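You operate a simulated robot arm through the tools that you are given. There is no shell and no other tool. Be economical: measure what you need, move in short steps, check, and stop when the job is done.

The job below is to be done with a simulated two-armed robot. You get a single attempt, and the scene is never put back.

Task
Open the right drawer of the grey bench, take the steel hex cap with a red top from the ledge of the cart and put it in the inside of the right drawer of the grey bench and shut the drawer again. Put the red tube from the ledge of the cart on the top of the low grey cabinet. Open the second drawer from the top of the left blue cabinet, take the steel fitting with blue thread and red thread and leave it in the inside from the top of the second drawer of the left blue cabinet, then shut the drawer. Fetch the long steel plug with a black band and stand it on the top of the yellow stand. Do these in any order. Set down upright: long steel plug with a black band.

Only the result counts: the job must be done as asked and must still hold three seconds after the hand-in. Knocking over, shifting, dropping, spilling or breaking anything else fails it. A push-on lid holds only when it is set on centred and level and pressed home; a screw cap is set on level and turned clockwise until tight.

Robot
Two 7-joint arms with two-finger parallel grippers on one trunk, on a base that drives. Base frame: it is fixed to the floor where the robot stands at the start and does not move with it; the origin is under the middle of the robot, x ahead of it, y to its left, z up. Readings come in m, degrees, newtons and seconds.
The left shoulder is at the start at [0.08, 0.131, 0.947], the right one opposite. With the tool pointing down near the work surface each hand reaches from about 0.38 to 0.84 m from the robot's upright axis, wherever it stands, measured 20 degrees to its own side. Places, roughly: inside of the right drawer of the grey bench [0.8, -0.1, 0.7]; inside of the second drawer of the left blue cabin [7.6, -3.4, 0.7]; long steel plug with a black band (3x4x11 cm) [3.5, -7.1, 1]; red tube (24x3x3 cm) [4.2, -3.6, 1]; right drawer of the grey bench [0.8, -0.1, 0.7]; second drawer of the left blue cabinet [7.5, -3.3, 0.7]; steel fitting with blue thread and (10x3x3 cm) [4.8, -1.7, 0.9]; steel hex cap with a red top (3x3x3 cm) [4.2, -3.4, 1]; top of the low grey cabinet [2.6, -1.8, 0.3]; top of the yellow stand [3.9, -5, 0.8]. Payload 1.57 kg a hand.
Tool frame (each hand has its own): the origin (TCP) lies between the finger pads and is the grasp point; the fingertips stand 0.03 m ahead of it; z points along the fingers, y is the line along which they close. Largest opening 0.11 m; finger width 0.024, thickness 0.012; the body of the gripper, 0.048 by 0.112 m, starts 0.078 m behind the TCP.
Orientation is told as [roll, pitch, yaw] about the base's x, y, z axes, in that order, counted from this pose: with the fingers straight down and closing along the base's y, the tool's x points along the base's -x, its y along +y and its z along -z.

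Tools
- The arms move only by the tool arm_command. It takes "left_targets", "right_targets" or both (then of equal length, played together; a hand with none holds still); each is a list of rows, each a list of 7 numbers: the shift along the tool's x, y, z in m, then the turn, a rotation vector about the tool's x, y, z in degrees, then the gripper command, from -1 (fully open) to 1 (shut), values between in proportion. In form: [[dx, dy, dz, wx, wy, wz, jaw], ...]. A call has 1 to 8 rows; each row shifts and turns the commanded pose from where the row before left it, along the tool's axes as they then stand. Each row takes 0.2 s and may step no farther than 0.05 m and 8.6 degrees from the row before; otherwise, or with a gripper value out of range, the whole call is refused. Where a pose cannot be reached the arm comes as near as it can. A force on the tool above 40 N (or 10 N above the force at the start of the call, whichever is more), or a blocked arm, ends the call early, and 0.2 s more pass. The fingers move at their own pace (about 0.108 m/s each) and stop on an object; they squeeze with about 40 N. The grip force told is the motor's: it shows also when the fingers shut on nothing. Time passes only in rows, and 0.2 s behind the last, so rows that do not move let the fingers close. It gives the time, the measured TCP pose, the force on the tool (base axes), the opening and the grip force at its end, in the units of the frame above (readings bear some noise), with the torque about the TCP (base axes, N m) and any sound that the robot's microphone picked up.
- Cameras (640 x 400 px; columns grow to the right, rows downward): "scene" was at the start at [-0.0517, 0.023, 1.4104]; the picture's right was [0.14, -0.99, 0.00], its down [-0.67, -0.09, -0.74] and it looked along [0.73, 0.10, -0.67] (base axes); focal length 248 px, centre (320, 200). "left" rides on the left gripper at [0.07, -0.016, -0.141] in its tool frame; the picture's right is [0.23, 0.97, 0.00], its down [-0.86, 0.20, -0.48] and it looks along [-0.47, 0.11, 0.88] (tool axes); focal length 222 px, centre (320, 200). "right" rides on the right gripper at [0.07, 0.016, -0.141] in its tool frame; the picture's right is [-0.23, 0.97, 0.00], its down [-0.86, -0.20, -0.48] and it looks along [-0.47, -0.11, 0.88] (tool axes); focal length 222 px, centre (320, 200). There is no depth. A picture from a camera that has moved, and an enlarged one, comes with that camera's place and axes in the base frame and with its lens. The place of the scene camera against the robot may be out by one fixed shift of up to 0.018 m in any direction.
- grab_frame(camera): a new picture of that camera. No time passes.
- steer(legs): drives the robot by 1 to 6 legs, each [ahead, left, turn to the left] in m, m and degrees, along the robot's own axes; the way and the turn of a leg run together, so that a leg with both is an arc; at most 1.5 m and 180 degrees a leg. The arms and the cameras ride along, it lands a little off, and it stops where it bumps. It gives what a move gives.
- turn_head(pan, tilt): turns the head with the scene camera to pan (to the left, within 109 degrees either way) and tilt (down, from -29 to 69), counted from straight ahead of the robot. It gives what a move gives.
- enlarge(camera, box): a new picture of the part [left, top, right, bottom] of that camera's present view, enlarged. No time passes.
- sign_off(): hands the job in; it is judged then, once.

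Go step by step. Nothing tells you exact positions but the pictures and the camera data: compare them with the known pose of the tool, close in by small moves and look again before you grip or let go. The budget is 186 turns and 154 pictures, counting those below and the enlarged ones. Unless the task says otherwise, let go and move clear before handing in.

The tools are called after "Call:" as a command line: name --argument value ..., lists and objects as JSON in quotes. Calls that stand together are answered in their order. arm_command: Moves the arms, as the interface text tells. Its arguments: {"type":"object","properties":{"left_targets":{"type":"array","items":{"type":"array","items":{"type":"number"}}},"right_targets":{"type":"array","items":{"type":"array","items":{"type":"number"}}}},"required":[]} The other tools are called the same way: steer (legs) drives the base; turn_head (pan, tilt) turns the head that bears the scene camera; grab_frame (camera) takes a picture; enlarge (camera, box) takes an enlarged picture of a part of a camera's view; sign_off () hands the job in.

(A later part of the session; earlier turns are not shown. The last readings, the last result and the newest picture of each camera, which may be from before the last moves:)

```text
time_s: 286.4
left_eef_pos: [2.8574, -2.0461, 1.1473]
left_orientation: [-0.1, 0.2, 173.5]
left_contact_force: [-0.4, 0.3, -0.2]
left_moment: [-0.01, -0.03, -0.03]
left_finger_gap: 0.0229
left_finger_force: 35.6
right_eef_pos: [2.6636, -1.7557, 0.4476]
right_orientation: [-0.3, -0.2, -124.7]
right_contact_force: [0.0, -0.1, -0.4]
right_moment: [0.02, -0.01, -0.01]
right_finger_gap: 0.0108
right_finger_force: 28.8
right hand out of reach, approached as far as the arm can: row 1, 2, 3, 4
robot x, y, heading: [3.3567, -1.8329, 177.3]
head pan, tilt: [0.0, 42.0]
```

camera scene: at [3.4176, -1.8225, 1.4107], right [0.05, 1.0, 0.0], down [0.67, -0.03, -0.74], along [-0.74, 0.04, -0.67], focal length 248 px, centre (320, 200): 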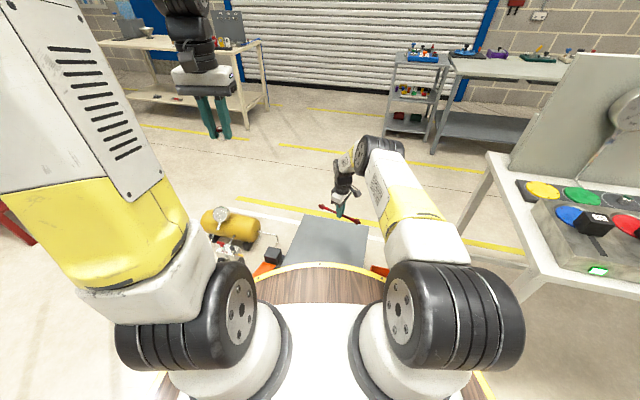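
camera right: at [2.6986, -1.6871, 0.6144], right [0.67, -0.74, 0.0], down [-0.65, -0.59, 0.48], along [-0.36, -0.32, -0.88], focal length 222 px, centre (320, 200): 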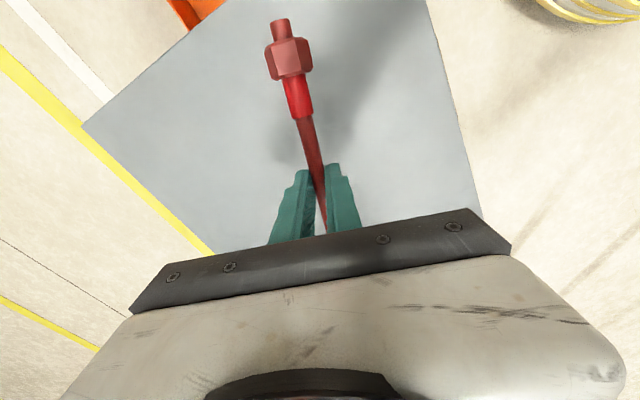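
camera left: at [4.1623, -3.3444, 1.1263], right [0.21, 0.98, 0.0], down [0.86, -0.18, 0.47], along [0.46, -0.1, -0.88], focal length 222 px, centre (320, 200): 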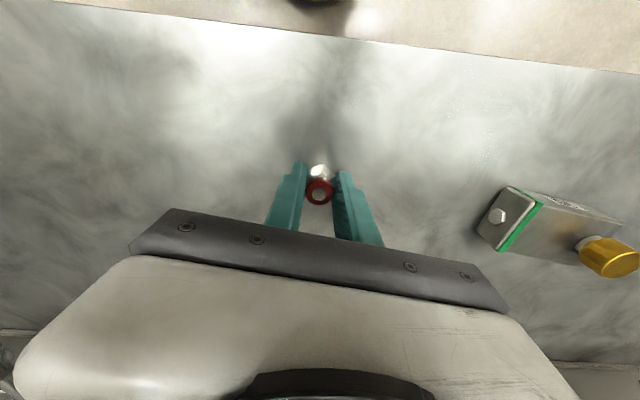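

The limit seems to come from the wrist yaw. I'll raise again while turning the hand so the tube points fore and aft, then see what is reachable.

Call:
arm_command --right_targets '[[0, 0, -0.036, 0, 0, 8.3, 1], [0, 0, -0.036, 0, 0, 8.3, 1], [0, 0, -0.036, 0, 0, 8.3, 1], [0, 0, -0.036, 0, 0, 8.3, 1], [0, 0, -0.036, 0, 0, 8.3, 1], [0, 0, -0.036, 0, 0, 8.3, 1], [0, 0, -0.036, 0, 0, 8.3, 1]]'

Call:
grab_frame --camera "right"

```text
time_s: 288.0
left_eef_pos: [2.8566, -2.0444, 1.1473]
left_orientation: [0.1, 0.4, 173.6]
left_contact_force: [-1.4, 0.6, -0.4]
left_moment: [-0.01, -0.02, 0.0]
left_finger_gap: 0.0229
left_finger_force: 35.2
right_eef_pos: [2.6655, -1.7556, 0.6986]
right_orientation: [0.1, -0.1, 177.0]
right_contact_force: [-0.2, -0.7, -1.3]
right_moment: [0.0, -0.04, 0.01]
right_finger_gap: 0.0111
right_finger_force: 29.0
robot x, y, heading: [3.3571, -1.8341, 177.3]
head pan, tilt: [0.0, 42.0]
```

```text
41 pictures are left
camera right: at [2.7346, -1.7756, 0.8402], right [-0.28, -0.96, 0.0], down [-0.84, 0.24, 0.48], along [-0.46, 0.13, -0.88], focal length 222 px, centre (320, 200)
```

right: 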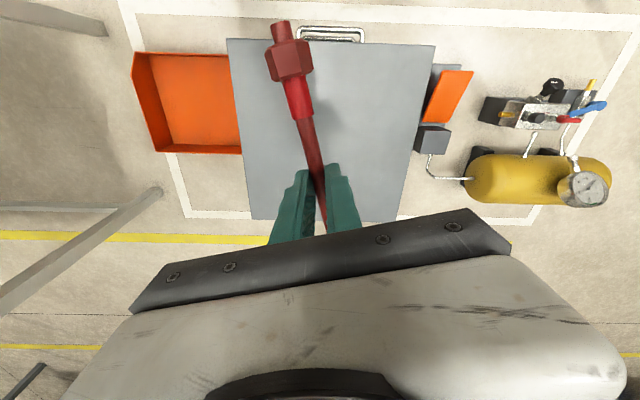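

With this yaw the pose is reachable, and I see the whole top: its corners give a centre of [2.587, -1.753]. I'll move 6 cm outward and descend.

Call:
arm_command --right_targets '[[-0.03, 0, 0.02, 0, 0, 0, 1], [-0.03, 0, 0.02, 0, 0, 0, 1], [0, 0, 0.045, 0, 0, 0, 1], [0, 0, 0.045, 0, 0, 0, 1], [0, 0, 0.045, 0, 0, 0, 1], [0, 0, 0.045, 0, 0, 0, 1], [0, 0, 0.045, 0, 0, 0, 1], [0, 0, 0.03, 0, 0, 0, 1]]'

Call:
grab_frame --camera "right"

```text
time_s: 289.8
left_eef_pos: [2.8587, -2.0449, 1.1485]
left_orientation: [0.0, 0.3, 173.6]
left_contact_force: [0.6, 0.3, -0.7]
left_moment: [0.01, 0.0, -0.01]
left_finger_gap: 0.023
left_finger_force: 35.6
right_eef_pos: [2.6551, -1.7473, 0.4579]
right_orientation: [0.1, -0.3, 177.3]
right_contact_force: [1.0, 0.0, -1.4]
right_moment: [0.03, 0.0, -0.01]
right_finger_gap: 0.0112
right_finger_force: 29.0
right hand out of reach, approached as far as the arm can: row 5, 6, 7, 8
robot x, y, heading: [3.3554, -1.8318, 177.3]
head pan, tilt: [0.0, 42.0]
```

```text
40 pictures are left
camera right: at [2.7237, -1.7673, 0.6003], right [-0.27, -0.96, 0.0], down [-0.84, 0.24, 0.48], along [-0.46, 0.13, -0.88], focal length 222 px, centre (320, 200)
```

right: 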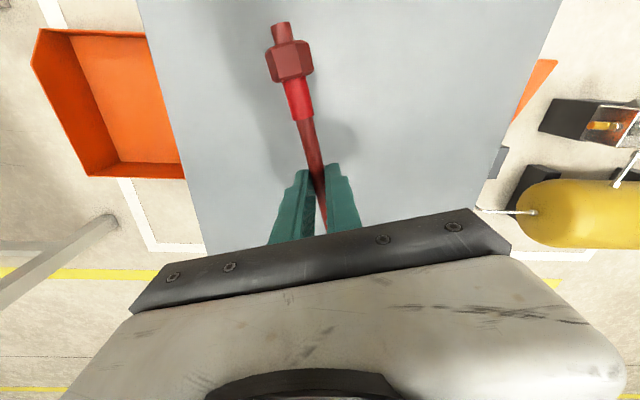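

It's the outer reach that limits. From the drum's floor edge I work out a base radius of only about 0.29 m, so I can drive 0.13 m closer and draw the hand in.

Call:
arm_command --right_targets '[[0.03, 0, -0.045, 0, 0, 0, 1], [0.03, 0, -0.03, 0, 0, 0, 1], [0.03, 0, 0, 0, 0, 0, 1]]'

Call:
steer --legs '[[0.13, 0, 0]]'

Call:
arm_command --right_targets '[[0, 0, 0.04, 0, 0, 0, 1], [0, 0, 0.04, 0, 0, 0, 1], [0, 0, 0.04, 0, 0, 0, 1]]'

Call:
grab_frame --camera "right"

```text
refused: row 1 steps farther than a row can; nothing moved
```

```text
time_s: 291.1
left_eef_pos: [2.7276, -2.0357, 1.1468]
left_orientation: [0.0, 0.2, 173.6]
left_contact_force: [-0.5, -0.7, -0.4]
left_moment: [-0.02, 0.05, 0.01]
left_finger_gap: 0.0227
left_finger_force: 35.3
right_eef_pos: [2.526, -1.7388, 0.4585]
right_orientation: [0.1, -0.2, 176.9]
right_contact_force: [0.3, -0.6, -1.5]
right_moment: [0.03, -0.01, -0.01]
right_finger_gap: 0.0109
right_finger_force: 29.2
robot x, y, heading: [3.23, -1.822, 177.0]
head pan, tilt: [0.0, 42.0]
```

```text
time_s: 291.9
left_eef_pos: [2.7272, -2.0384, 1.1473]
left_orientation: [0.0, 0.2, 173.4]
left_contact_force: [-0.4, 0.3, -0.5]
left_moment: [0.05, -0.01, 0.01]
left_finger_gap: 0.0229
left_finger_force: 35.4
right_eef_pos: [2.5368, -1.7358, 0.439]
right_orientation: [0.1, -0.4, 177.0]
right_contact_force: [1.1, 0.2, -1.7]
right_moment: [0.0, -0.02, -0.01]
right_finger_gap: 0.011
right_finger_force: 28.7
right hand out of reach, approached as far as the arm can: row 1, 2, 3
robot x, y, heading: [3.228, -1.825, 177.2]
head pan, tilt: [0.0, 42.0]
```

```text
39 pictures are left
camera right: at [2.6069, -1.7558, 0.5808], right [-0.28, -0.96, 0.0], down [-0.84, 0.24, 0.48], along [-0.47, 0.13, -0.88], focal length 222 px, centre (320, 200)
```

right: 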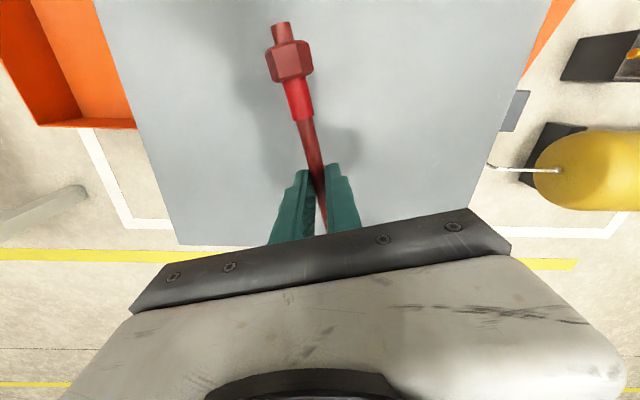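

The first call was refused (row too long), but it did no harm. Now I draw the hand towards me and descend.

Call:
arm_command --right_targets '[[0.04, 0, -0.01, 0, 0, 0, 1], [0.045, 0, 0, 0, 0, 0, 1], [0.01, 0, 0.03, 0, 0, 0, 1], [0, 0, 0.03, 0, 0, 0, 1], [0, 0, 0.015, 0, 0, 0, 1]]'

Call:
grab_frame --camera "right"

```text
time_s: 293.1
left_eef_pos: [2.7278, -2.037, 1.1476]
left_orientation: [-0.1, 0.1, 173.4]
left_contact_force: [-0.7, -0.1, -0.4]
left_moment: [0.04, -0.04, 0.02]
left_finger_gap: 0.023
left_finger_force: 35.0
right_eef_pos: [2.6307, -1.7415, 0.3737]
right_orientation: [0.1, -0.3, 177.1]
right_contact_force: [-0.2, 0.4, -1.3]
right_moment: [0.02, 0.01, 0.0]
right_finger_gap: 0.0109
right_finger_force: 29.0
robot x, y, heading: [3.225, -1.8267, 177.0]
head pan, tilt: [0.0, 42.0]
```

```text
38 pictures are left
camera right: at [2.7008, -1.7603, 0.5149], right [-0.28, -0.96, 0.0], down [-0.84, 0.24, 0.48], along [-0.46, 0.13, -0.88], focal length 222 px, centre (320, 200)
```

right: 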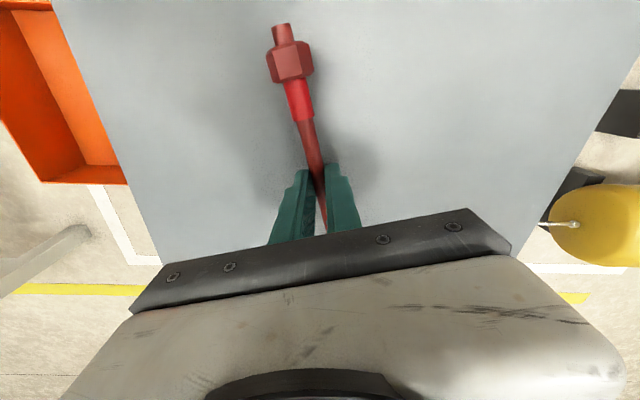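

Reachable now, and well inside the top. I'll lower slowly to contact.

Call:
arm_command --right_targets '[[0, 0, 0.012, 0, 0, 0, 1], [0, 0, 0.01, 0, 0, 0, 1], [0, 0, 0.006, 0, 0, 0, 1], [0, 0, 0.005, 0, 0, 0, 1], [0, 0, 0.005, 0, 0, 0, 1], [0, 0, 0.005, 0, 0, 0, 1], [0, 0, 0.005, 0, 0, 0, 1]]'

Call:
grab_frame --camera "right"

```text
time_s: 293.6
left_eef_pos: [2.7282, -2.0364, 1.1485]
left_orientation: [-0.1, 0.1, 173.4]
left_contact_force: [0.2, 0.0, -0.8]
left_moment: [0.02, 0.01, 0.01]
left_finger_gap: 0.0231
left_finger_force: 34.9
right_eef_pos: [2.6299, -1.7408, 0.3603]
right_orientation: [0.1, -0.1, 176.9]
right_contact_force: [7.5, 0.3, 20.2]
right_moment: [-0.14, -1.11, 0.08]
right_finger_gap: 0.0113
right_finger_force: 28.5
robot x, y, heading: [3.2213, -1.8259, 177.1]
head pan, tilt: [0.0, 42.0]
stopped in row 2 (right hand): the force on the tool passed its limit at 92 N (the readings are from after the stop); the commanded pose is now the measured one
```

```text
37 pictures are left
camera right: at [2.6977, -1.7608, 0.5015], right [-0.28, -0.96, 0.0], down [-0.84, 0.24, 0.48], along [-0.46, 0.13, -0.88], focal length 222 px, centre (320, 200)
```

right: 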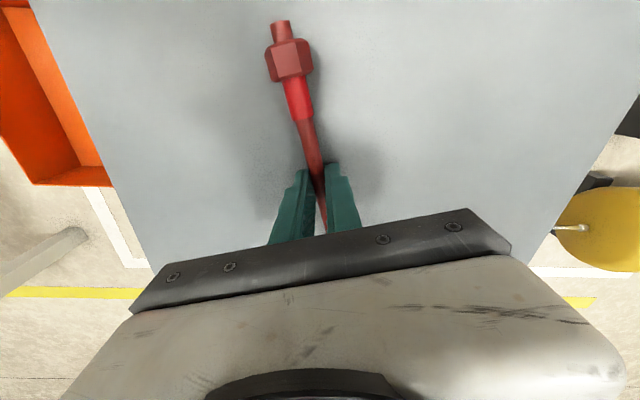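

Touched down at z ≈ 0.36. I'll relieve a little, open slowly and rise.

Call:
arm_command --right_targets '[[0, 0, -0.002, 0, 0, 0, 1], [0, 0, 0, 0, 0, 0, 0.75], [0, 0, 0, 0, 0, 0, 0.6], [0, 0, 0, 0, 0, 0, 0.4], [0, 0, -0.03, 0, 0, 0, 0.4], [0, 0, -0.045, 0, 0, 0, 0.4], [0, 0, -0.045, 0, 0, 0, 0.4], [0, 0, -0.045, 0, 0, 0, 0]]'

Call:
grab_frame --camera "right"

```text
time_s: 295.4
left_eef_pos: [2.7273, -2.0369, 1.1472]
left_orientation: [0.0, 0.3, 173.4]
left_contact_force: [0.0, -0.4, -1.5]
left_moment: [0.0, -0.06, -0.03]
left_finger_gap: 0.0228
left_finger_force: 35.3
right_eef_pos: [2.6309, -1.7388, 0.5271]
right_orientation: [0.0, 0.0, 177.1]
right_contact_force: [0.6, -0.3, 0.0]
right_moment: [0.0, 0.0, 0.01]
right_finger_gap: 0.0553
right_finger_force: 0.1
robot x, y, heading: [3.2236, -1.8236, 177.2]
head pan, tilt: [0.0, 42.0]
```

```text
36 pictures are left
camera right: at [2.6995, -1.7597, 0.6689], right [-0.28, -0.96, 0.0], down [-0.84, 0.24, 0.48], along [-0.46, 0.13, -0.88], focal length 222 px, centre (320, 200)
```

right: 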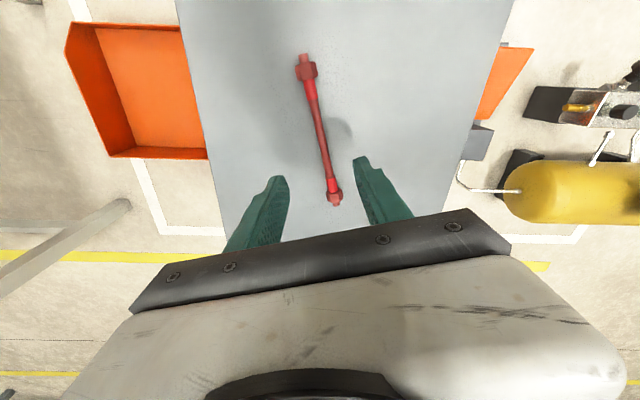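

The tube lies on the cabinet top. I'll raise the right hand, back off, turn it forward again for the drawer handle, then drive back to the bench by the known route.

Call:
arm_command --right_targets '[[0, 0, -0.048, 0, 0, 0, 0], [0, 0, -0.048, 0, 0, 0, 0], [0, 0, -0.048, 0, 0, 0, 0], [0, 0, -0.048, 0, 0, 0, -1], [0, 0, -0.048, 0, 0, 0, -1], [0, 0, -0.048, 0, 0, 0, -1], [0, 0, -0.048, 0, 0, 0, -1], [0, 0, -0.048, 0, 0, 0, -1]]'

Call:
arm_command --right_targets '[[0, 0, 0, -4.95, -4.95, 4.95, -1], [0, 0, 0, -4.95, -4.95, 4.95, -1], [0, 0, 0, -4.95, -4.95, 4.95, -1], [0, 0, 0, -4.95, -4.95, 4.95, -1], [0, 0, 0, -4.95, -4.95, 4.95, -1], [0, 0, 0, -4.95, -4.95, 4.95, -1], [0, 0, 0, -4.95, -4.95, 4.95, -1]]'

Call:
arm_command --right_targets '[[0, 0, 0, -4.95, -4.95, 4.95, -1], [0, 0, 0, -4.95, -4.95, 4.95, -1], [0, 0, 0, -4.95, -4.95, 4.95, -1], [0, 0, 0, -4.95, -4.95, 4.95, -1], [0, 0, 0, -4.95, -4.95, 4.95, -1], [0, 0, 0, -4.95, -4.95, 4.95, -1], [0, 0, 0, -4.95, -4.95, 4.95, -1]]'

Call:
steer --legs '[[-0.3, 0, 0], [0, 1.12, 0], [0, 0, -177], [-1.4, 0, 0], [-0.5, 0, 0]]'

```text
time_s: 297.2
left_eef_pos: [2.7269, -2.0369, 1.1474]
left_orientation: [0.0, 0.4, 173.4]
left_contact_force: [-0.1, -0.6, 0.0]
left_moment: [-0.01, 0.01, 0.01]
left_finger_gap: 0.0227
left_finger_force: 35.4
right_eef_pos: [2.6309, -1.7408, 0.9115]
right_orientation: [0.0, -0.2, 177.0]
right_contact_force: [0.3, 0.3, -0.1]
right_moment: [0.0, 0.0, -0.03]
right_finger_gap: 0.1101
right_finger_force: 0.0
robot x, y, heading: [3.2239, -1.8275, 177.2]
head pan, tilt: [0.0, 42.0]
```

```text
time_s: 298.9
left_eef_pos: [2.7289, -2.0372, 1.1472]
left_orientation: [0.0, 0.1, 173.4]
left_contact_force: [0.4, -1.3, -0.3]
left_moment: [-0.01, 0.01, -0.04]
left_finger_gap: 0.023
left_finger_force: 35.6
right_eef_pos: [2.6313, -1.74, 0.9106]
right_orientation: [45.3, -19.6, 131.7]
right_contact_force: [0.6, 0.3, -0.2]
right_moment: [0.03, 0.01, -0.01]
right_finger_gap: 0.1099
right_finger_force: 0.0
robot x, y, heading: [3.2254, -1.8234, 176.9]
head pan, tilt: [0.0, 42.0]
```

```text
time_s: 300.4
left_eef_pos: [2.7272, -2.0365, 1.1488]
left_orientation: [-0.1, 0.2, 173.5]
left_contact_force: [0.2, 0.3, -0.6]
left_moment: [-0.02, 0.04, 0.0]
left_finger_gap: 0.0229
left_finger_force: 35.2
right_eef_pos: [2.6298, -1.7395, 0.9117]
right_orientation: [90.2, 0.2, 87.1]
right_contact_force: [0.0, 0.6, -0.1]
right_moment: [0.02, 0.0, 0.01]
right_finger_gap: 0.1102
right_finger_force: 0.1
robot x, y, heading: [3.2258, -1.8232, 177.1]
head pan, tilt: [0.0, 42.0]
```

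```text
time_s: 323.9
left_eef_pos: [2.0983, -2.8107, 1.1472]
left_orientation: [0.0, 0.3, -0.8]
left_contact_force: [0.7, -0.1, -0.1]
left_moment: [0.05, -0.03, 0.03]
left_finger_gap: 0.0226
left_finger_force: 35.8
right_eef_pos: [2.2261, -3.0966, 0.9096]
right_orientation: [90.2, 0.1, -87.1]
right_contact_force: [-0.4, 0.5, -0.4]
right_moment: [0.0, 0.03, 0.03]
right_finger_gap: 0.1101
right_finger_force: 0.0
robot x, y, heading: [1.6231, -3.0735, 2.8]
head pan, tilt: [0.0, 42.0]
```

I'm at the corridor. I'll raise the right hand so it clears the things on the side table, then continue to the bench.

Call:
arm_command --right_targets '[[-0.035, 0.03, -0.01, 0, 0, 0, -1], [-0.035, 0.03, -0.01, 0, 0, 0, -1], [-0.035, 0.03, -0.01, 0, 0, 0, -1], [-0.035, 0.03, -0.01, 0, 0, 0, -1], [0, 0.04, 0, 0, 0, 0, -1], [0, 0.04, 0, 0, 0, 0, -1]]'

Call:
steer --legs '[[-0.245, 1.334, 0], [0, 0, -2.8], [-0.3, 0.1, 0], [-1.38, 0.05, 0]]'

Call:
turn_head --pan 25 --tilt 40

Call:
grab_frame --camera "scene"

```text
time_s: 325.3
left_eef_pos: [2.0983, -2.8116, 1.1471]
left_orientation: [0.0, 0.3, -0.7]
left_contact_force: [1.0, -0.2, -0.6]
left_moment: [-0.01, 0.04, -0.02]
left_finger_gap: 0.0229
left_finger_force: 34.9
right_eef_pos: [2.2425, -3.2403, 1.0964]
right_orientation: [90.1, 0.0, -87.1]
right_contact_force: [0.3, 0.6, -0.4]
right_moment: [-0.01, -0.01, 0.02]
right_finger_gap: 0.11
right_finger_force: 0.0
right hand out of reach, approached as far as the arm can: row 3, 4, 5, 6
robot x, y, heading: [1.6231, -3.0736, 2.8]
head pan, tilt: [0.0, 42.0]
```

```text
time_s: 340.7
left_eef_pos: [0.093, -1.3784, 1.1481]
left_orientation: [0.0, 0.2, -3.9]
left_contact_force: [0.6, 0.5, -0.2]
left_moment: [-0.03, 0.02, 0.01]
left_finger_gap: 0.0229
left_finger_force: 35.3
right_eef_pos: [0.2125, -1.8155, 1.0966]
right_orientation: [90.2, 0.0, -90.4]
right_contact_force: [0.0, -0.3, 0.5]
right_moment: [0.0, 0.0, 0.02]
right_finger_gap: 0.11
right_finger_force: 0.0
robot x, y, heading: [-0.3959, -1.612, -0.3]
head pan, tilt: [0.0, 42.0]
```

```text
time_s: 341.6
left_eef_pos: [0.093, -1.3778, 1.1479]
left_orientation: [0.1, 0.1, -4.0]
left_contact_force: [-0.3, -0.7, 0.1]
left_moment: [0.01, 0.03, 0.0]
left_finger_gap: 0.023
left_finger_force: 35.1
right_eef_pos: [0.2129, -1.814, 1.0954]
right_orientation: [90.3, 0.0, -90.5]
right_contact_force: [0.7, -0.1, -0.6]
right_moment: [0.0, -0.03, 0.02]
right_finger_gap: 0.11
right_finger_force: 0.1
robot x, y, heading: [-0.3934, -1.6119, -0.5]
head pan, tilt: [25.0, 40.0]
```

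```text
35 pictures are left
camera scene: at [-0.4533, -1.565, 1.4137], right [0.42, -0.91, 0.0], down [-0.58, -0.27, -0.77], along [0.7, 0.32, -0.64], focal length 248 px, centre (320, 200)
```

scene: 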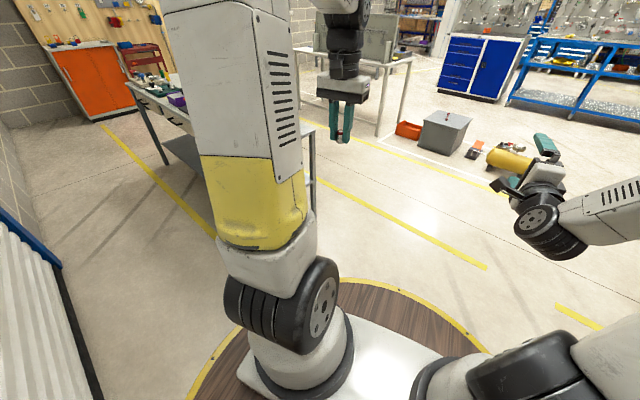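

Clear. I'll slide up along the wall to the bench front, stopping near [-0.03, 0.1].

Call:
steer --legs '[[0.16, 0.86, 0.5], [0.2, 0.85, 0]]'

Call:
turn_head --pan 0 --tilt 42

Call:
grab_frame --camera "scene"

Call:
grab_frame --camera "right"

```text
time_s: 350.4
left_eef_pos: [0.4342, 0.3281, 1.1484]
left_orientation: [0.1, 0.3, -2.9]
left_contact_force: [-0.8, 0.1, -0.6]
left_moment: [-0.02, 0.05, -0.01]
left_finger_gap: 0.0229
left_finger_force: 35.6
right_eef_pos: [0.5616, -0.1053, 1.0965]
right_orientation: [90.2, 0.0, -89.5]
right_contact_force: [-0.5, -0.3, -1.2]
right_moment: [-0.03, -0.03, -0.03]
right_finger_gap: 0.1098
right_finger_force: 0.0
robot x, y, heading: [-0.0509, 0.0842, 0.8]
head pan, tilt: [25.0, 40.0]
```

```text
time_s: 351.3
left_eef_pos: [0.434, 0.3281, 1.1474]
left_orientation: [-0.1, 0.1, -2.9]
left_contact_force: [-0.3, 0.8, 0.1]
left_moment: [0.01, 0.0, 0.0]
left_finger_gap: 0.0228
left_finger_force: 35.2
right_eef_pos: [0.561, -0.1053, 1.0957]
right_orientation: [90.3, 0.0, -89.3]
right_contact_force: [0.4, 0.3, 0.1]
right_moment: [-0.01, 0.0, -0.01]
right_finger_gap: 0.1098
right_finger_force: 0.1
robot x, y, heading: [-0.0543, 0.085, 0.7]
head pan, tilt: [0.0, 42.0]
```

```text
34 pictures are left
camera scene: at [-0.1015, 0.0964, 1.4107], right [0.01, -1.0, 0.0], down [-0.67, -0.01, -0.74], along [0.74, 0.01, -0.67], focal length 248 px, centre (320, 200)
```

scene: 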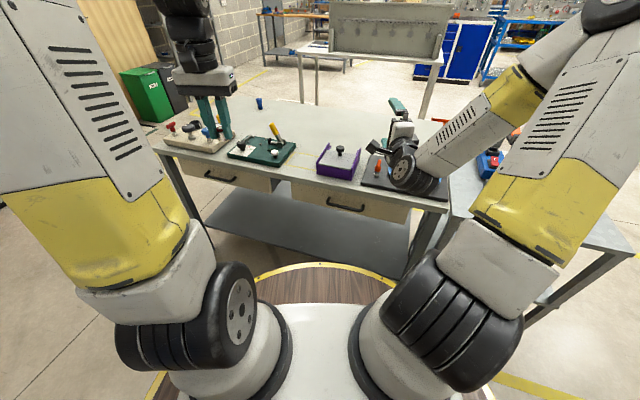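

```text
33 pictures are left
camera right: at [0.4184, -0.0377, 1.1121], right [0.0, -0.23, 0.97], down [-0.47, -0.86, -0.2], along [0.88, -0.46, -0.11], focal length 222 px, centre (320, 200)
```

right: 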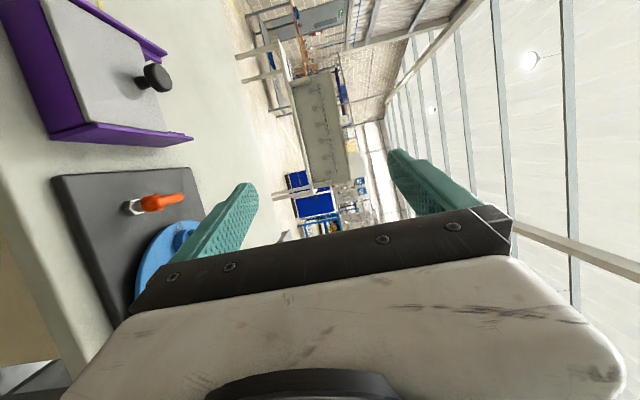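

The bench is slanted about 18.5°, so its drawer pulls along that normal. I'll turn to face it squarely and shift so the handle is about 0.70 m ahead, slightly right.

Call:
steer --legs '[[0, 0, -19.2], [0, 0.245, 0]]'

Call:
arm_command --right_targets '[[0, -0.01, -0.04, 0, 0, 0, -1], [0, -0.02, -0.03, 0, 0, 0, -1], [0, -0.045, 0, 0, 0, 0, -1], [0, -0.045, 0, 0, 0, 0, -1], [0, -0.045, 0, 0, 0, 0, -1]]'

Call:
grab_frame --camera "scene"

Call:
grab_frame --camera "right"

```text
time_s: 354.1
left_eef_pos: [0.5644, 0.385, 1.1475]
left_orientation: [-0.1, 0.2, -22.2]
left_contact_force: [0.4, 0.2, -1.4]
left_moment: [0.05, -0.03, 0.03]
left_finger_gap: 0.023
left_finger_force: 35.7
right_eef_pos: [0.5427, -0.0644, 1.0956]
right_orientation: [90.2, 0.0, -108.5]
right_contact_force: [0.1, -0.2, 0.0]
right_moment: [-0.01, 0.03, -0.01]
right_finger_gap: 0.1098
right_finger_force: 0.0
robot x, y, heading: [0.023, 0.3169, -18.2]
head pan, tilt: [0.0, 42.0]
```

```text
time_s: 355.3
left_eef_pos: [0.5643, 0.3863, 1.1492]
left_orientation: [-0.1, 0.2, -22.1]
left_contact_force: [0.1, -0.6, -0.9]
left_moment: [0.0, 0.01, 0.01]
left_finger_gap: 0.0226
left_finger_force: 35.7
right_eef_pos: [0.5311, -0.0755, 0.9241]
right_orientation: [90.1, -0.1, -108.5]
right_contact_force: [-0.3, -0.4, -0.3]
right_moment: [0.01, 0.01, -0.02]
right_finger_gap: 0.1101
right_finger_force: 0.0
right hand out of reach, approached as far as the arm can: row 1, 2
robot x, y, heading: [0.0271, 0.3145, -18.5]
head pan, tilt: [0.0, 42.0]
```

```text
32 pictures are left
camera scene: at [-0.0217, 0.3456, 1.4107], right [-0.32, -0.95, 0.0], down [-0.64, 0.21, -0.74], along [0.71, -0.23, -0.67], focal length 248 px, centre (320, 200)
```

scene: 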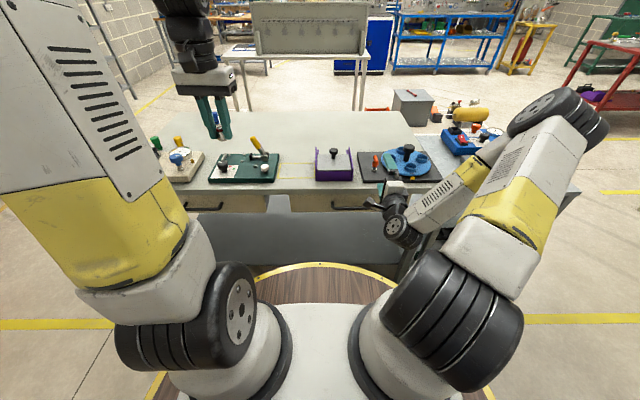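

```text
31 pictures are left
camera right: at [0.4187, 0.0351, 0.9401], right [-0.08, -0.21, 0.97], down [-0.72, -0.66, -0.2], along [0.69, -0.72, -0.1], focal length 222 px, centre (320, 200)
```

right: 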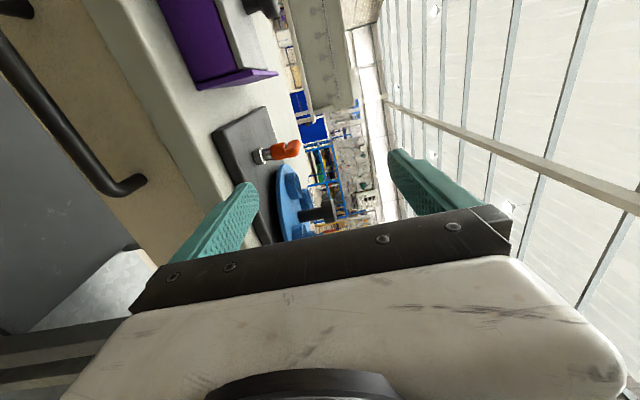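

Squared up. The handle's height is still uncertain, so I'll zoom on it before going lower.

Call:
enlarge --camera "scene" --box '[310, 150, 438, 230]'

```text
5.00 times, centred on (374, 190) of scene
camera zoom: at [-0.0217, 0.3456, 1.4107], right [-0.32, -0.95, 0.0], down [-0.64, 0.21, -0.74], along [0.71, -0.23, -0.67], focal length 1238 px, centre (50, 250)
```

zoom: 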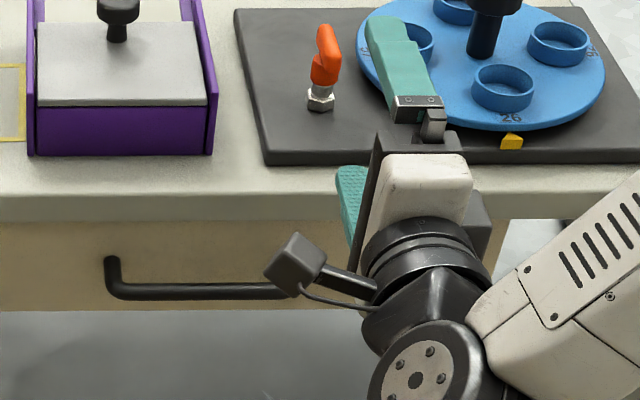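

Combining views, the handle is at z ≈ 0.71, about 0.69 m ahead and 0.12 m right of my axis. I'll lower the hand in front of it and look.

Call:
arm_command --right_targets '[[0.02, -0.042, 0, 0, 0, 0, -1], [0.02, -0.042, 0, 0, 0, 0, -1], [0.02, -0.042, 0, 0, 0, 0, -1], [0.02, -0.042, 0, 0, 0, 0, -1], [0.01, -0.042, 0, 0, 0, 0, -1]]'

Call:
grab_frame --camera "right"

```text
time_s: 356.2
left_eef_pos: [0.5627, 0.3865, 1.1478]
left_orientation: [0.0, 0.2, -22.2]
left_contact_force: [-0.8, -0.4, -0.6]
left_moment: [0.01, 0.01, 0.03]
left_finger_gap: 0.0231
left_finger_force: 35.3
right_eef_pos: [0.5494, -0.0246, 0.7983]
right_orientation: [91.1, -0.2, -109.6]
right_contact_force: [-24.5, 4.5, 24.9]
right_moment: [0.25, 0.5, 0.15]
right_finger_gap: 0.0873
right_finger_force: 0.0
robot x, y, heading: [0.0258, 0.3148, -18.4]
head pan, tilt: [0.0, 42.0]
stopped in row 4 (right hand): the force on the tool passed its limit at 57 N (the readings are from after the stop); the commanded pose is now the measured one
```

```text
29 pictures are left
camera right: at [0.4372, 0.0875, 0.8115], right [-0.09, -0.2, 0.97], down [-0.73, -0.65, -0.21], along [0.67, -0.73, -0.09], focal length 222 px, centre (320, 200)
```

right: 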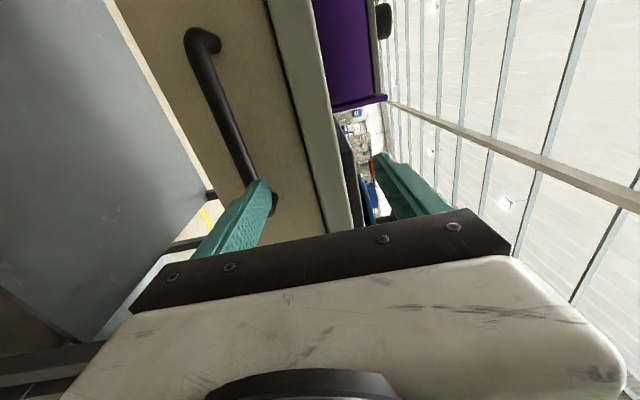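

The lower finger came down on the handle bar, so the bar is at about 0.64 m ahead, z ≈ 0.737. I'll lift off slightly, draw back, lower, and look.

Call:
arm_command --right_targets '[[0, 0.012, -0.005, -1, 0, -1, -1], [0, 0, -0.03, 0, 0, 0, -1], [0, 0, -0.03, 0, 0, 0, -1]]'

Call:
arm_command --right_targets '[[0, -0.025, 0, 0, 0, 0, -1], [0, -0.025, 0, 0, 0, 0, -1], [0, -0.023, 0, 0, 0, 0, -1]]'

Call:
grab_frame --camera "right"

```text
time_s: 357.0
left_eef_pos: [0.5649, 0.3869, 1.1483]
left_orientation: [0.0, 0.4, -22.1]
left_contact_force: [0.5, 0.6, -0.8]
left_moment: [-0.06, 0.02, -0.03]
left_finger_gap: 0.0228
left_finger_force: 36.1
right_eef_pos: [0.4877, -0.0052, 0.8053]
right_orientation: [91.8, -1.3, -109.5]
right_contact_force: [0.0, -0.5, 0.2]
right_moment: [0.02, 0.0, 0.0]
right_finger_gap: 0.1101
right_finger_force: 0.0
robot x, y, heading: [0.024, 0.3159, -18.4]
head pan, tilt: [0.0, 42.0]
```

```text
time_s: 357.8
left_eef_pos: [0.5639, 0.3853, 1.1471]
left_orientation: [0.0, 0.2, -22.1]
left_contact_force: [1.0, -0.4, -0.8]
left_moment: [0.02, -0.02, 0.0]
left_finger_gap: 0.023
left_finger_force: 35.2
right_eef_pos: [0.4893, -0.0064, 0.7313]
right_orientation: [91.8, -1.4, -109.5]
right_contact_force: [-0.1, 0.1, -0.1]
right_moment: [-0.02, 0.04, 0.01]
right_finger_gap: 0.1099
right_finger_force: 0.0
robot x, y, heading: [0.0273, 0.3141, -18.3]
head pan, tilt: [0.0, 42.0]
```

```text
28 pictures are left
camera right: at [0.378, 0.1063, 0.7428], right [-0.1, -0.18, 0.98], down [-0.73, -0.65, -0.19], along [0.67, -0.74, -0.07], focal length 222 px, centre (320, 200)
```

right: 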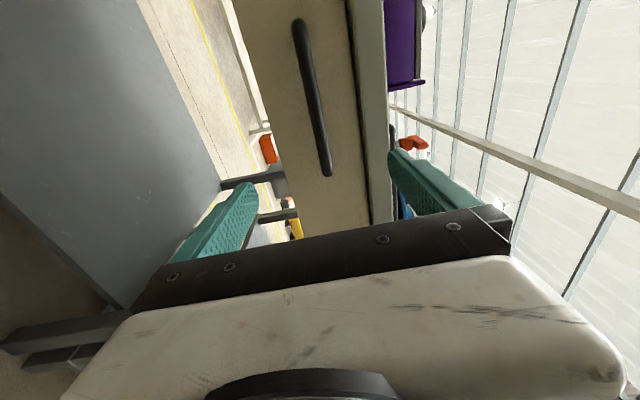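

The bar is now centred vertically between the fingers. I'll narrow the opening, shift left to mid-handle, advance and grip.

Call:
arm_command --right_targets '[[0.02, 0.001, 0, 0, 0, 0, -0.1], [0.018, 0.001, 0, 0, 0, 0, -0.1], [0, 0, 0, 0, 0, 0, -0.1], [0, 0, 0.035, 0, 0, 0, -0.1], [0, 0, 0.03, 0, 0, 0, -0.1], [0, 0, 0.022, 0, 0, 0, -0.1]]'

Call:
grab_frame --camera "right"

```text
time_s: 359.2
left_eef_pos: [0.5647, 0.3855, 1.1477]
left_orientation: [0.1, 0.3, -22.1]
left_contact_force: [0.1, -0.3, -0.1]
left_moment: [0.0, -0.01, -0.04]
left_finger_gap: 0.023
left_finger_force: 35.8
right_eef_pos: [0.5851, 0.0003, 0.7374]
right_orientation: [91.8, -1.3, -109.5]
right_contact_force: [0.2, 0.9, 0.3]
right_moment: [-0.02, -0.05, -0.03]
right_finger_gap: 0.0607
right_finger_force: 0.1
robot x, y, heading: [0.0259, 0.3168, -18.6]
head pan, tilt: [0.0, 42.0]
```

```text
27 pictures are left
camera right: at [0.4732, 0.1134, 0.7468], right [-0.1, -0.18, 0.98], down [-0.73, -0.65, -0.19], along [0.67, -0.74, -0.07], focal length 222 px, centre (320, 200)
```

right: 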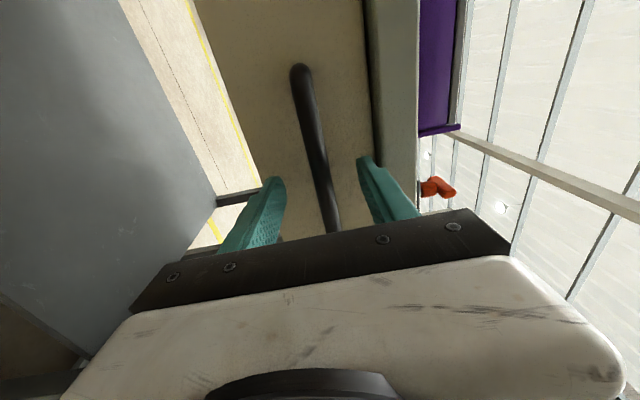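

The bar lies between the fingers. I'll close on it.

Call:
arm_command --right_targets '[[0, 0, 0.006, 0, 0, 0, -0.1], [0, 0, 0, 0, 0, 0, 1], [0, 0, 0, 0, 0, 0, 1], [0, 0, 0, 0, 0, 0, 1]]'

Call:
arm_command --right_targets '[[0, 0, -0.015, 0, 0, 0, 1], [0, 0, -0.02, 0, 0, 0, 1], [0, 0, -0.02, 0, 0, 0, 1]]'

Call:
grab_frame --camera "right"

```text
time_s: 360.2
left_eef_pos: [0.5631, 0.3853, 1.1487]
left_orientation: [0.0, 0.2, -22.1]
left_contact_force: [-0.1, -0.2, -0.2]
left_moment: [0.02, 0.0, -0.01]
left_finger_gap: 0.0231
left_finger_force: 35.4
right_eef_pos: [0.5887, -0.0005, 0.7407]
right_orientation: [92.3, -1.2, -109.6]
right_contact_force: [-5.7, 1.5, 35.5]
right_moment: [0.72, -0.35, -0.2]
right_finger_gap: 0.0142
right_finger_force: 30.7
robot x, y, heading: [0.0244, 0.3138, -18.3]
head pan, tilt: [0.0, 42.0]
```

```text
time_s: 360.7
left_eef_pos: [0.5642, 0.3853, 1.1474]
left_orientation: [0.0, 0.3, -22.2]
left_contact_force: [0.0, -1.2, -0.8]
left_moment: [0.02, 0.0, -0.01]
left_finger_gap: 0.023
left_finger_force: 35.6
right_eef_pos: [0.5706, 0.0051, 0.7395]
right_orientation: [92.5, -1.1, -109.6]
right_contact_force: [0.6, -0.9, 2.0]
right_moment: [0.88, -0.33, -0.15]
right_finger_gap: 0.0142
right_finger_force: 30.7
robot x, y, heading: [0.0291, 0.3221, -18.4]
head pan, tilt: [0.0, 42.0]
stopped in row 2 (right hand): the force on the tool passed its limit at 48 N (the readings are from after the stop); the commanded pose is now the measured one
```

```text
26 pictures are left
camera right: at [0.4609, 0.1178, 0.7487], right [-0.11, -0.18, 0.98], down [-0.73, -0.65, -0.2], along [0.67, -0.74, -0.06], focal length 222 px, centre (320, 200)
```

right: 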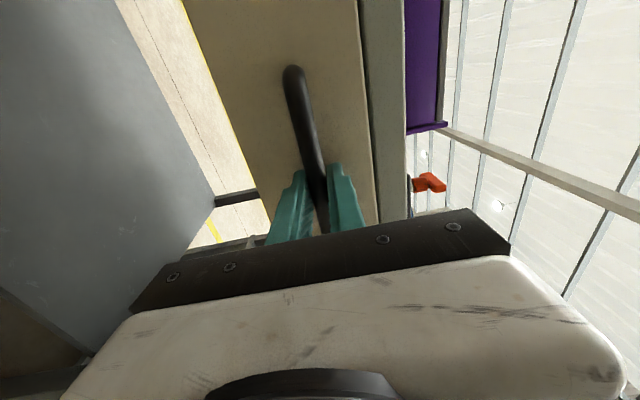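

The drawer moved 2 cm. I'll go on pulling in smaller steps.

Call:
arm_command --right_targets '[[0, 0, -0.015, 0, 0, 0, 1], [0, 0, -0.02, 0, 0, 0, 1], [0, 0, -0.02, 0, 0, 0, 1], [0, 0, -0.02, 0, 0, 0, 1], [0, 0, -0.02, 0, 0, 0, 1]]'

Call:
arm_command --right_targets '[[0, 0, -0.015, 0, 0, 0, 1], [0, 0, -0.02, 0, 0, 0, 1], [0, 0, -0.02, 0, 0, 0, 1], [0, 0, -0.02, 0, 0, 0, 1]]'

Call:
grab_frame --camera "scene"

```text
time_s: 361.6
left_eef_pos: [0.563, 0.3849, 1.1475]
left_orientation: [0.0, 0.3, -22.2]
left_contact_force: [-0.6, -1.0, -1.4]
left_moment: [-0.01, 0.0, 0.0]
left_finger_gap: 0.0228
left_finger_force: 35.3
right_eef_pos: [0.5117, 0.024, 0.7389]
right_orientation: [93.1, -0.9, -109.9]
right_contact_force: [0.2, -0.9, 2.6]
right_moment: [0.83, -0.3, 0.07]
right_finger_gap: 0.0137
right_finger_force: 30.3
robot x, y, heading: [0.0259, 0.3161, -18.6]
head pan, tilt: [0.0, 42.0]
stopped in row 4 (right hand): the force on the tool passed its limit at 44 N (the readings are from after the stop); the commanded pose is now the measured one
```

```text
time_s: 362.6
left_eef_pos: [0.5641, 0.3847, 1.1484]
left_orientation: [0.1, 0.2, -22.2]
left_contact_force: [-0.6, -0.4, -0.7]
left_moment: [0.01, -0.01, -0.02]
left_finger_gap: 0.0227
left_finger_force: 35.7
right_eef_pos: [0.4522, 0.0438, 0.74]
right_orientation: [93.6, -0.7, -110.2]
right_contact_force: [0.5, -1.7, 1.4]
right_moment: [0.82, -0.33, 0.0]
right_finger_gap: 0.014
right_finger_force: 30.7
robot x, y, heading: [0.0277, 0.3161, -18.4]
head pan, tilt: [0.0, 42.0]
stopped in row 4 (right hand): the force on the tool passed its limit at 42 N (the readings are from after the stop); the commanded pose is now the measured one
```

```text
25 pictures are left
camera scene: at [-0.0217, 0.3449, 1.4107], right [-0.32, -0.95, 0.0], down [-0.63, 0.21, -0.74], along [0.7, -0.24, -0.67], focal length 248 px, centre (320, 200)
```

scene: 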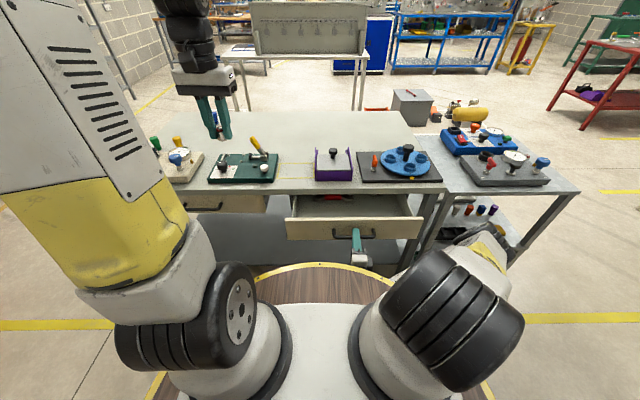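

Open 14 cm with something inside. I'll pull a bit more.

Call:
arm_command --right_targets '[[0, 0, -0.015, 0, 0, 0, 1], [0, 0, -0.018, 0, 0, 0, 1], [0, 0, -0.018, 0, 0, 0, 1]]'

Call:
arm_command --right_targets '[[0, 0, -0.015, 0, 0, 0, 1], [0, 0, -0.018, 0, 0, 0, 1]]'

Call:
enlarge --camera "scene" --box '[260, 160, 450, 280]'

```text
time_s: 363.0
left_eef_pos: [0.5668, 0.3851, 1.1472]
left_orientation: [-0.1, 0.4, -22.2]
left_contact_force: [0.4, 0.1, -0.4]
left_moment: [0.0, 0.06, -0.01]
left_finger_gap: 0.0228
left_finger_force: 35.2
right_eef_pos: [0.4488, 0.0443, 0.7409]
right_orientation: [93.8, -1.3, -110.6]
right_contact_force: [0.4, 3.4, -32.5]
right_moment: [0.72, -0.03, 0.14]
right_finger_gap: 0.014
right_finger_force: 30.1
robot x, y, heading: [0.0283, 0.3172, -18.5]
head pan, tilt: [0.0, 42.0]
stopped in row 2 (right hand): the force on the tool passed its limit at 57 N (the readings are from after the stop); the commanded pose is now the measured one
```

```text
time_s: 363.3
left_eef_pos: [0.566, 0.3837, 1.1468]
left_orientation: [-0.1, 0.3, -22.1]
left_contact_force: [-0.2, 0.3, -1.4]
left_moment: [-0.01, 0.04, -0.03]
left_finger_gap: 0.0229
left_finger_force: 35.7
right_eef_pos: [0.4481, 0.0441, 0.7403]
right_orientation: [93.8, -1.5, -110.4]
right_contact_force: [-1.3, 2.3, -22.1]
right_moment: [0.72, -0.17, 0.17]
right_finger_gap: 0.0145
right_finger_force: 30.7
robot x, y, heading: [0.0255, 0.314, -18.5]
head pan, tilt: [0.0, 42.0]
stopped in row 1 (right hand): the force on the tool passed its limit at 55 N (the readings are from after the stop); the commanded pose is now the measured one
```

```text
3.33 times, centred on (355, 220) of scene
camera zoom: at [-0.0201, 0.3448, 1.4108], right [-0.32, -0.95, 0.0], down [-0.64, 0.21, -0.74], along [0.7, -0.23, -0.67], focal length 825 px, centre (203, 133)
```

zoom: 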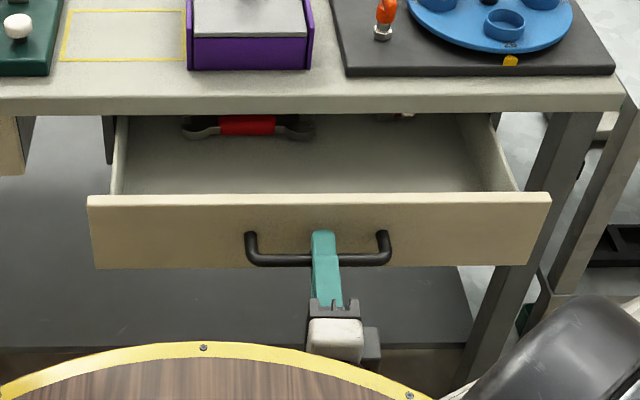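

The arm is at its limit, but the drawer gap is about 11 cm, enough for a hand pointing down. I'll let go with the right hand and move the left hand above the gap.

Call:
arm_command --right_targets '[[0, 0, 0, 0, 0, 0, 0.4], [0, 0, 0, 0, 0, 0, 0.2], [0, 0, 0, 0, 0, 0, 0.2]]'

Call:
arm_command --left_targets '[[-0.0274, -0.0377, 0, 0, 0, 0, 1], [-0.0274, -0.0377, 0, 0, 0, 0, 1], [-0.0274, -0.0377, 0, 0, 0, 0, 1], [-0.0274, -0.0377, 0, 0, 0, 0, 1], [-0.0274, -0.0377, 0, 0, 0, 0, 1], [0, 0, 0.045, 0, 0, -3.6, 1], [0, 0, 0.045, 0, 0, 0, 1]]'

Call:
grab_frame --camera "left"

Call:
enlarge --camera "scene" --box '[260, 140, 450, 260]'

```text
time_s: 364.1
left_eef_pos: [0.566, 0.3858, 1.1471]
left_orientation: [-0.2, 0.3, -22.2]
left_contact_force: [-0.1, 0.1, 0.3]
left_moment: [-0.03, -0.04, 0.01]
left_finger_gap: 0.0228
left_finger_force: 35.2
right_eef_pos: [0.4491, 0.0453, 0.741]
right_orientation: [94.1, -1.6, -110.6]
right_contact_force: [0.0, -0.4, 0.5]
right_moment: [0.03, -0.01, 0.02]
right_finger_gap: 0.0442
right_finger_force: 0.1
robot x, y, heading: [0.0265, 0.3164, -18.6]
head pan, tilt: [0.0, 42.0]
```

```text
time_s: 365.7
left_eef_pos: [0.6184, 0.156, 1.0564]
left_orientation: [-0.1, 0.3, -18.6]
left_contact_force: [-0.1, 1.0, -0.8]
left_moment: [-0.01, -0.01, -0.01]
left_finger_gap: 0.0229
left_finger_force: 35.2
right_eef_pos: [0.4495, 0.0443, 0.7427]
right_orientation: [94.0, -1.4, -110.6]
right_contact_force: [-1.3, 0.0, 0.1]
right_moment: [-0.04, 0.01, 0.0]
right_finger_gap: 0.0439
right_finger_force: 0.0
robot x, y, heading: [0.0292, 0.315, -18.5]
head pan, tilt: [0.0, 42.0]
```

```text
23 pictures are left
camera left: at [0.5489, 0.1634, 1.1978], right [0.09, 1.0, 0.0], down [0.88, -0.08, 0.47], along [0.47, -0.04, -0.88], focal length 222 px, centre (320, 200)
```

left: 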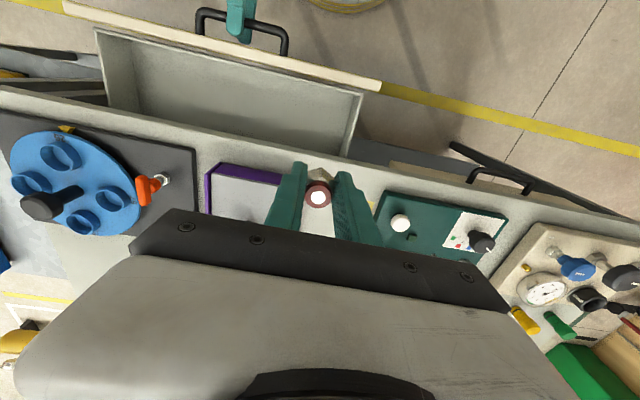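

```text
3.33 times, centred on (355, 200) of scene
camera zoom: at [-0.0202, 0.3447, 1.4108], right [-0.32, -0.95, 0.0], down [-0.64, 0.21, -0.74], along [0.7, -0.24, -0.67], focal length 825 px, centre (203, 200)
```

zoom: 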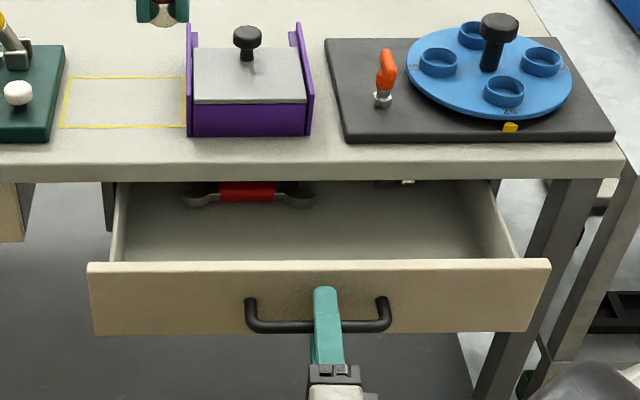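

The gap spans about 0.535–0.645 m ahead. I'll centre the hand at 0.59, 3 cm right, and descend into it.

Call:
arm_command --left_targets '[[0.019, -0.03, 0.02, 0, 0, 0, 1], [0, 0, 0.045, 0, 0, 0, 1], [0, 0, 0.045, 0, 0, 0, 1], [0, 0, 0.045, 0, 0, 0, 1], [0, 0, 0.03, 0, 0, 0, 1]]'

Call:
grab_frame --camera "left"

Call:
enlarge --camera "scene" --box '[260, 140, 450, 260]'

```text
time_s: 366.9
left_eef_pos: [0.5918, 0.1364, 0.8691]
left_orientation: [0.0, 0.3, -18.5]
left_contact_force: [0.1, 0.1, -0.9]
left_moment: [0.02, -0.01, -0.02]
left_finger_gap: 0.0226
left_finger_force: 35.6
right_eef_pos: [0.4488, 0.045, 0.7412]
right_orientation: [93.9, -1.4, -110.5]
right_contact_force: [-0.8, 0.6, -0.1]
right_moment: [-0.03, 0.01, 0.03]
right_finger_gap: 0.0442
right_finger_force: 0.1
robot x, y, heading: [0.0253, 0.318, -18.4]
head pan, tilt: [0.0, 42.0]
```

```text
21 pictures are left
camera left: at [0.5218, 0.1432, 1.012], right [0.1, 1.0, 0.0], down [0.88, -0.08, 0.47], along [0.47, -0.04, -0.88], focal length 222 px, centre (320, 200)
```

left: 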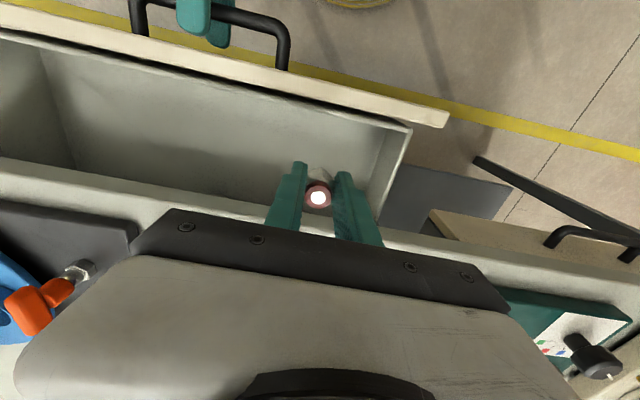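

```text
3.33 times, centred on (355, 200) of scene
camera zoom: at [-0.0202, 0.3448, 1.4108], right [-0.32, -0.95, 0.0], down [-0.64, 0.21, -0.74], along [0.7, -0.23, -0.67], focal length 825 px, centre (203, 200)
```

zoom: 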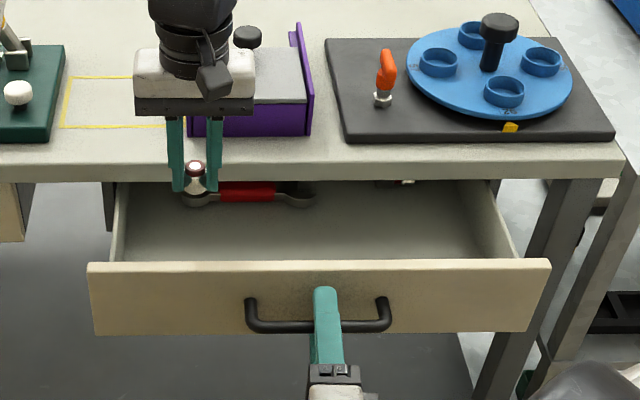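

Fingers are in the gap. I'll back 8 mm and lower further towards the drawer floor.

Call:
arm_command --left_targets '[[0.008, 0, 0.03, 0, 0, 0, 1], [0, 0, 0.03, 0, 0, 0, 1], [0, 0, 0.02, 0, 0, 0, 1], [0, 0, 0.015, 0, 0, 0, 1], [0, 0, 0.01, 0, 0, 0, 1]]'

Call:
enlarge --camera "scene" --box '[260, 140, 450, 260]'

```text
time_s: 368.1
left_eef_pos: [0.5843, 0.1394, 0.767]
left_orientation: [0.0, 0.3, -18.6]
left_contact_force: [0.0, -0.5, -0.2]
left_moment: [0.0, 0.01, 0.01]
left_finger_gap: 0.023
left_finger_force: 35.2
right_eef_pos: [0.4475, 0.0449, 0.7413]
right_orientation: [94.0, -1.3, -110.7]
right_contact_force: [-0.1, -0.5, 0.0]
right_moment: [0.0, -0.02, 0.01]
right_finger_gap: 0.0441
right_finger_force: 0.1
robot x, y, heading: [0.0238, 0.3157, -18.5]
head pan, tilt: [0.0, 42.0]
```

```text
3.33 times, centred on (355, 200) of scene
camera zoom: at [-0.0201, 0.3448, 1.4108], right [-0.32, -0.95, 0.0], down [-0.64, 0.21, -0.74], along [0.7, -0.23, -0.67], focal length 825 px, centre (203, 200)
```

zoom: 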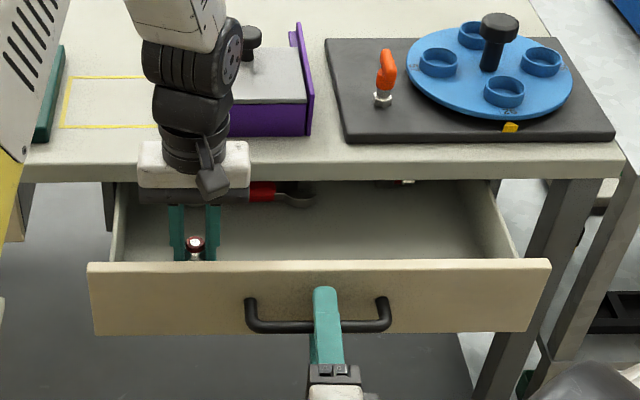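

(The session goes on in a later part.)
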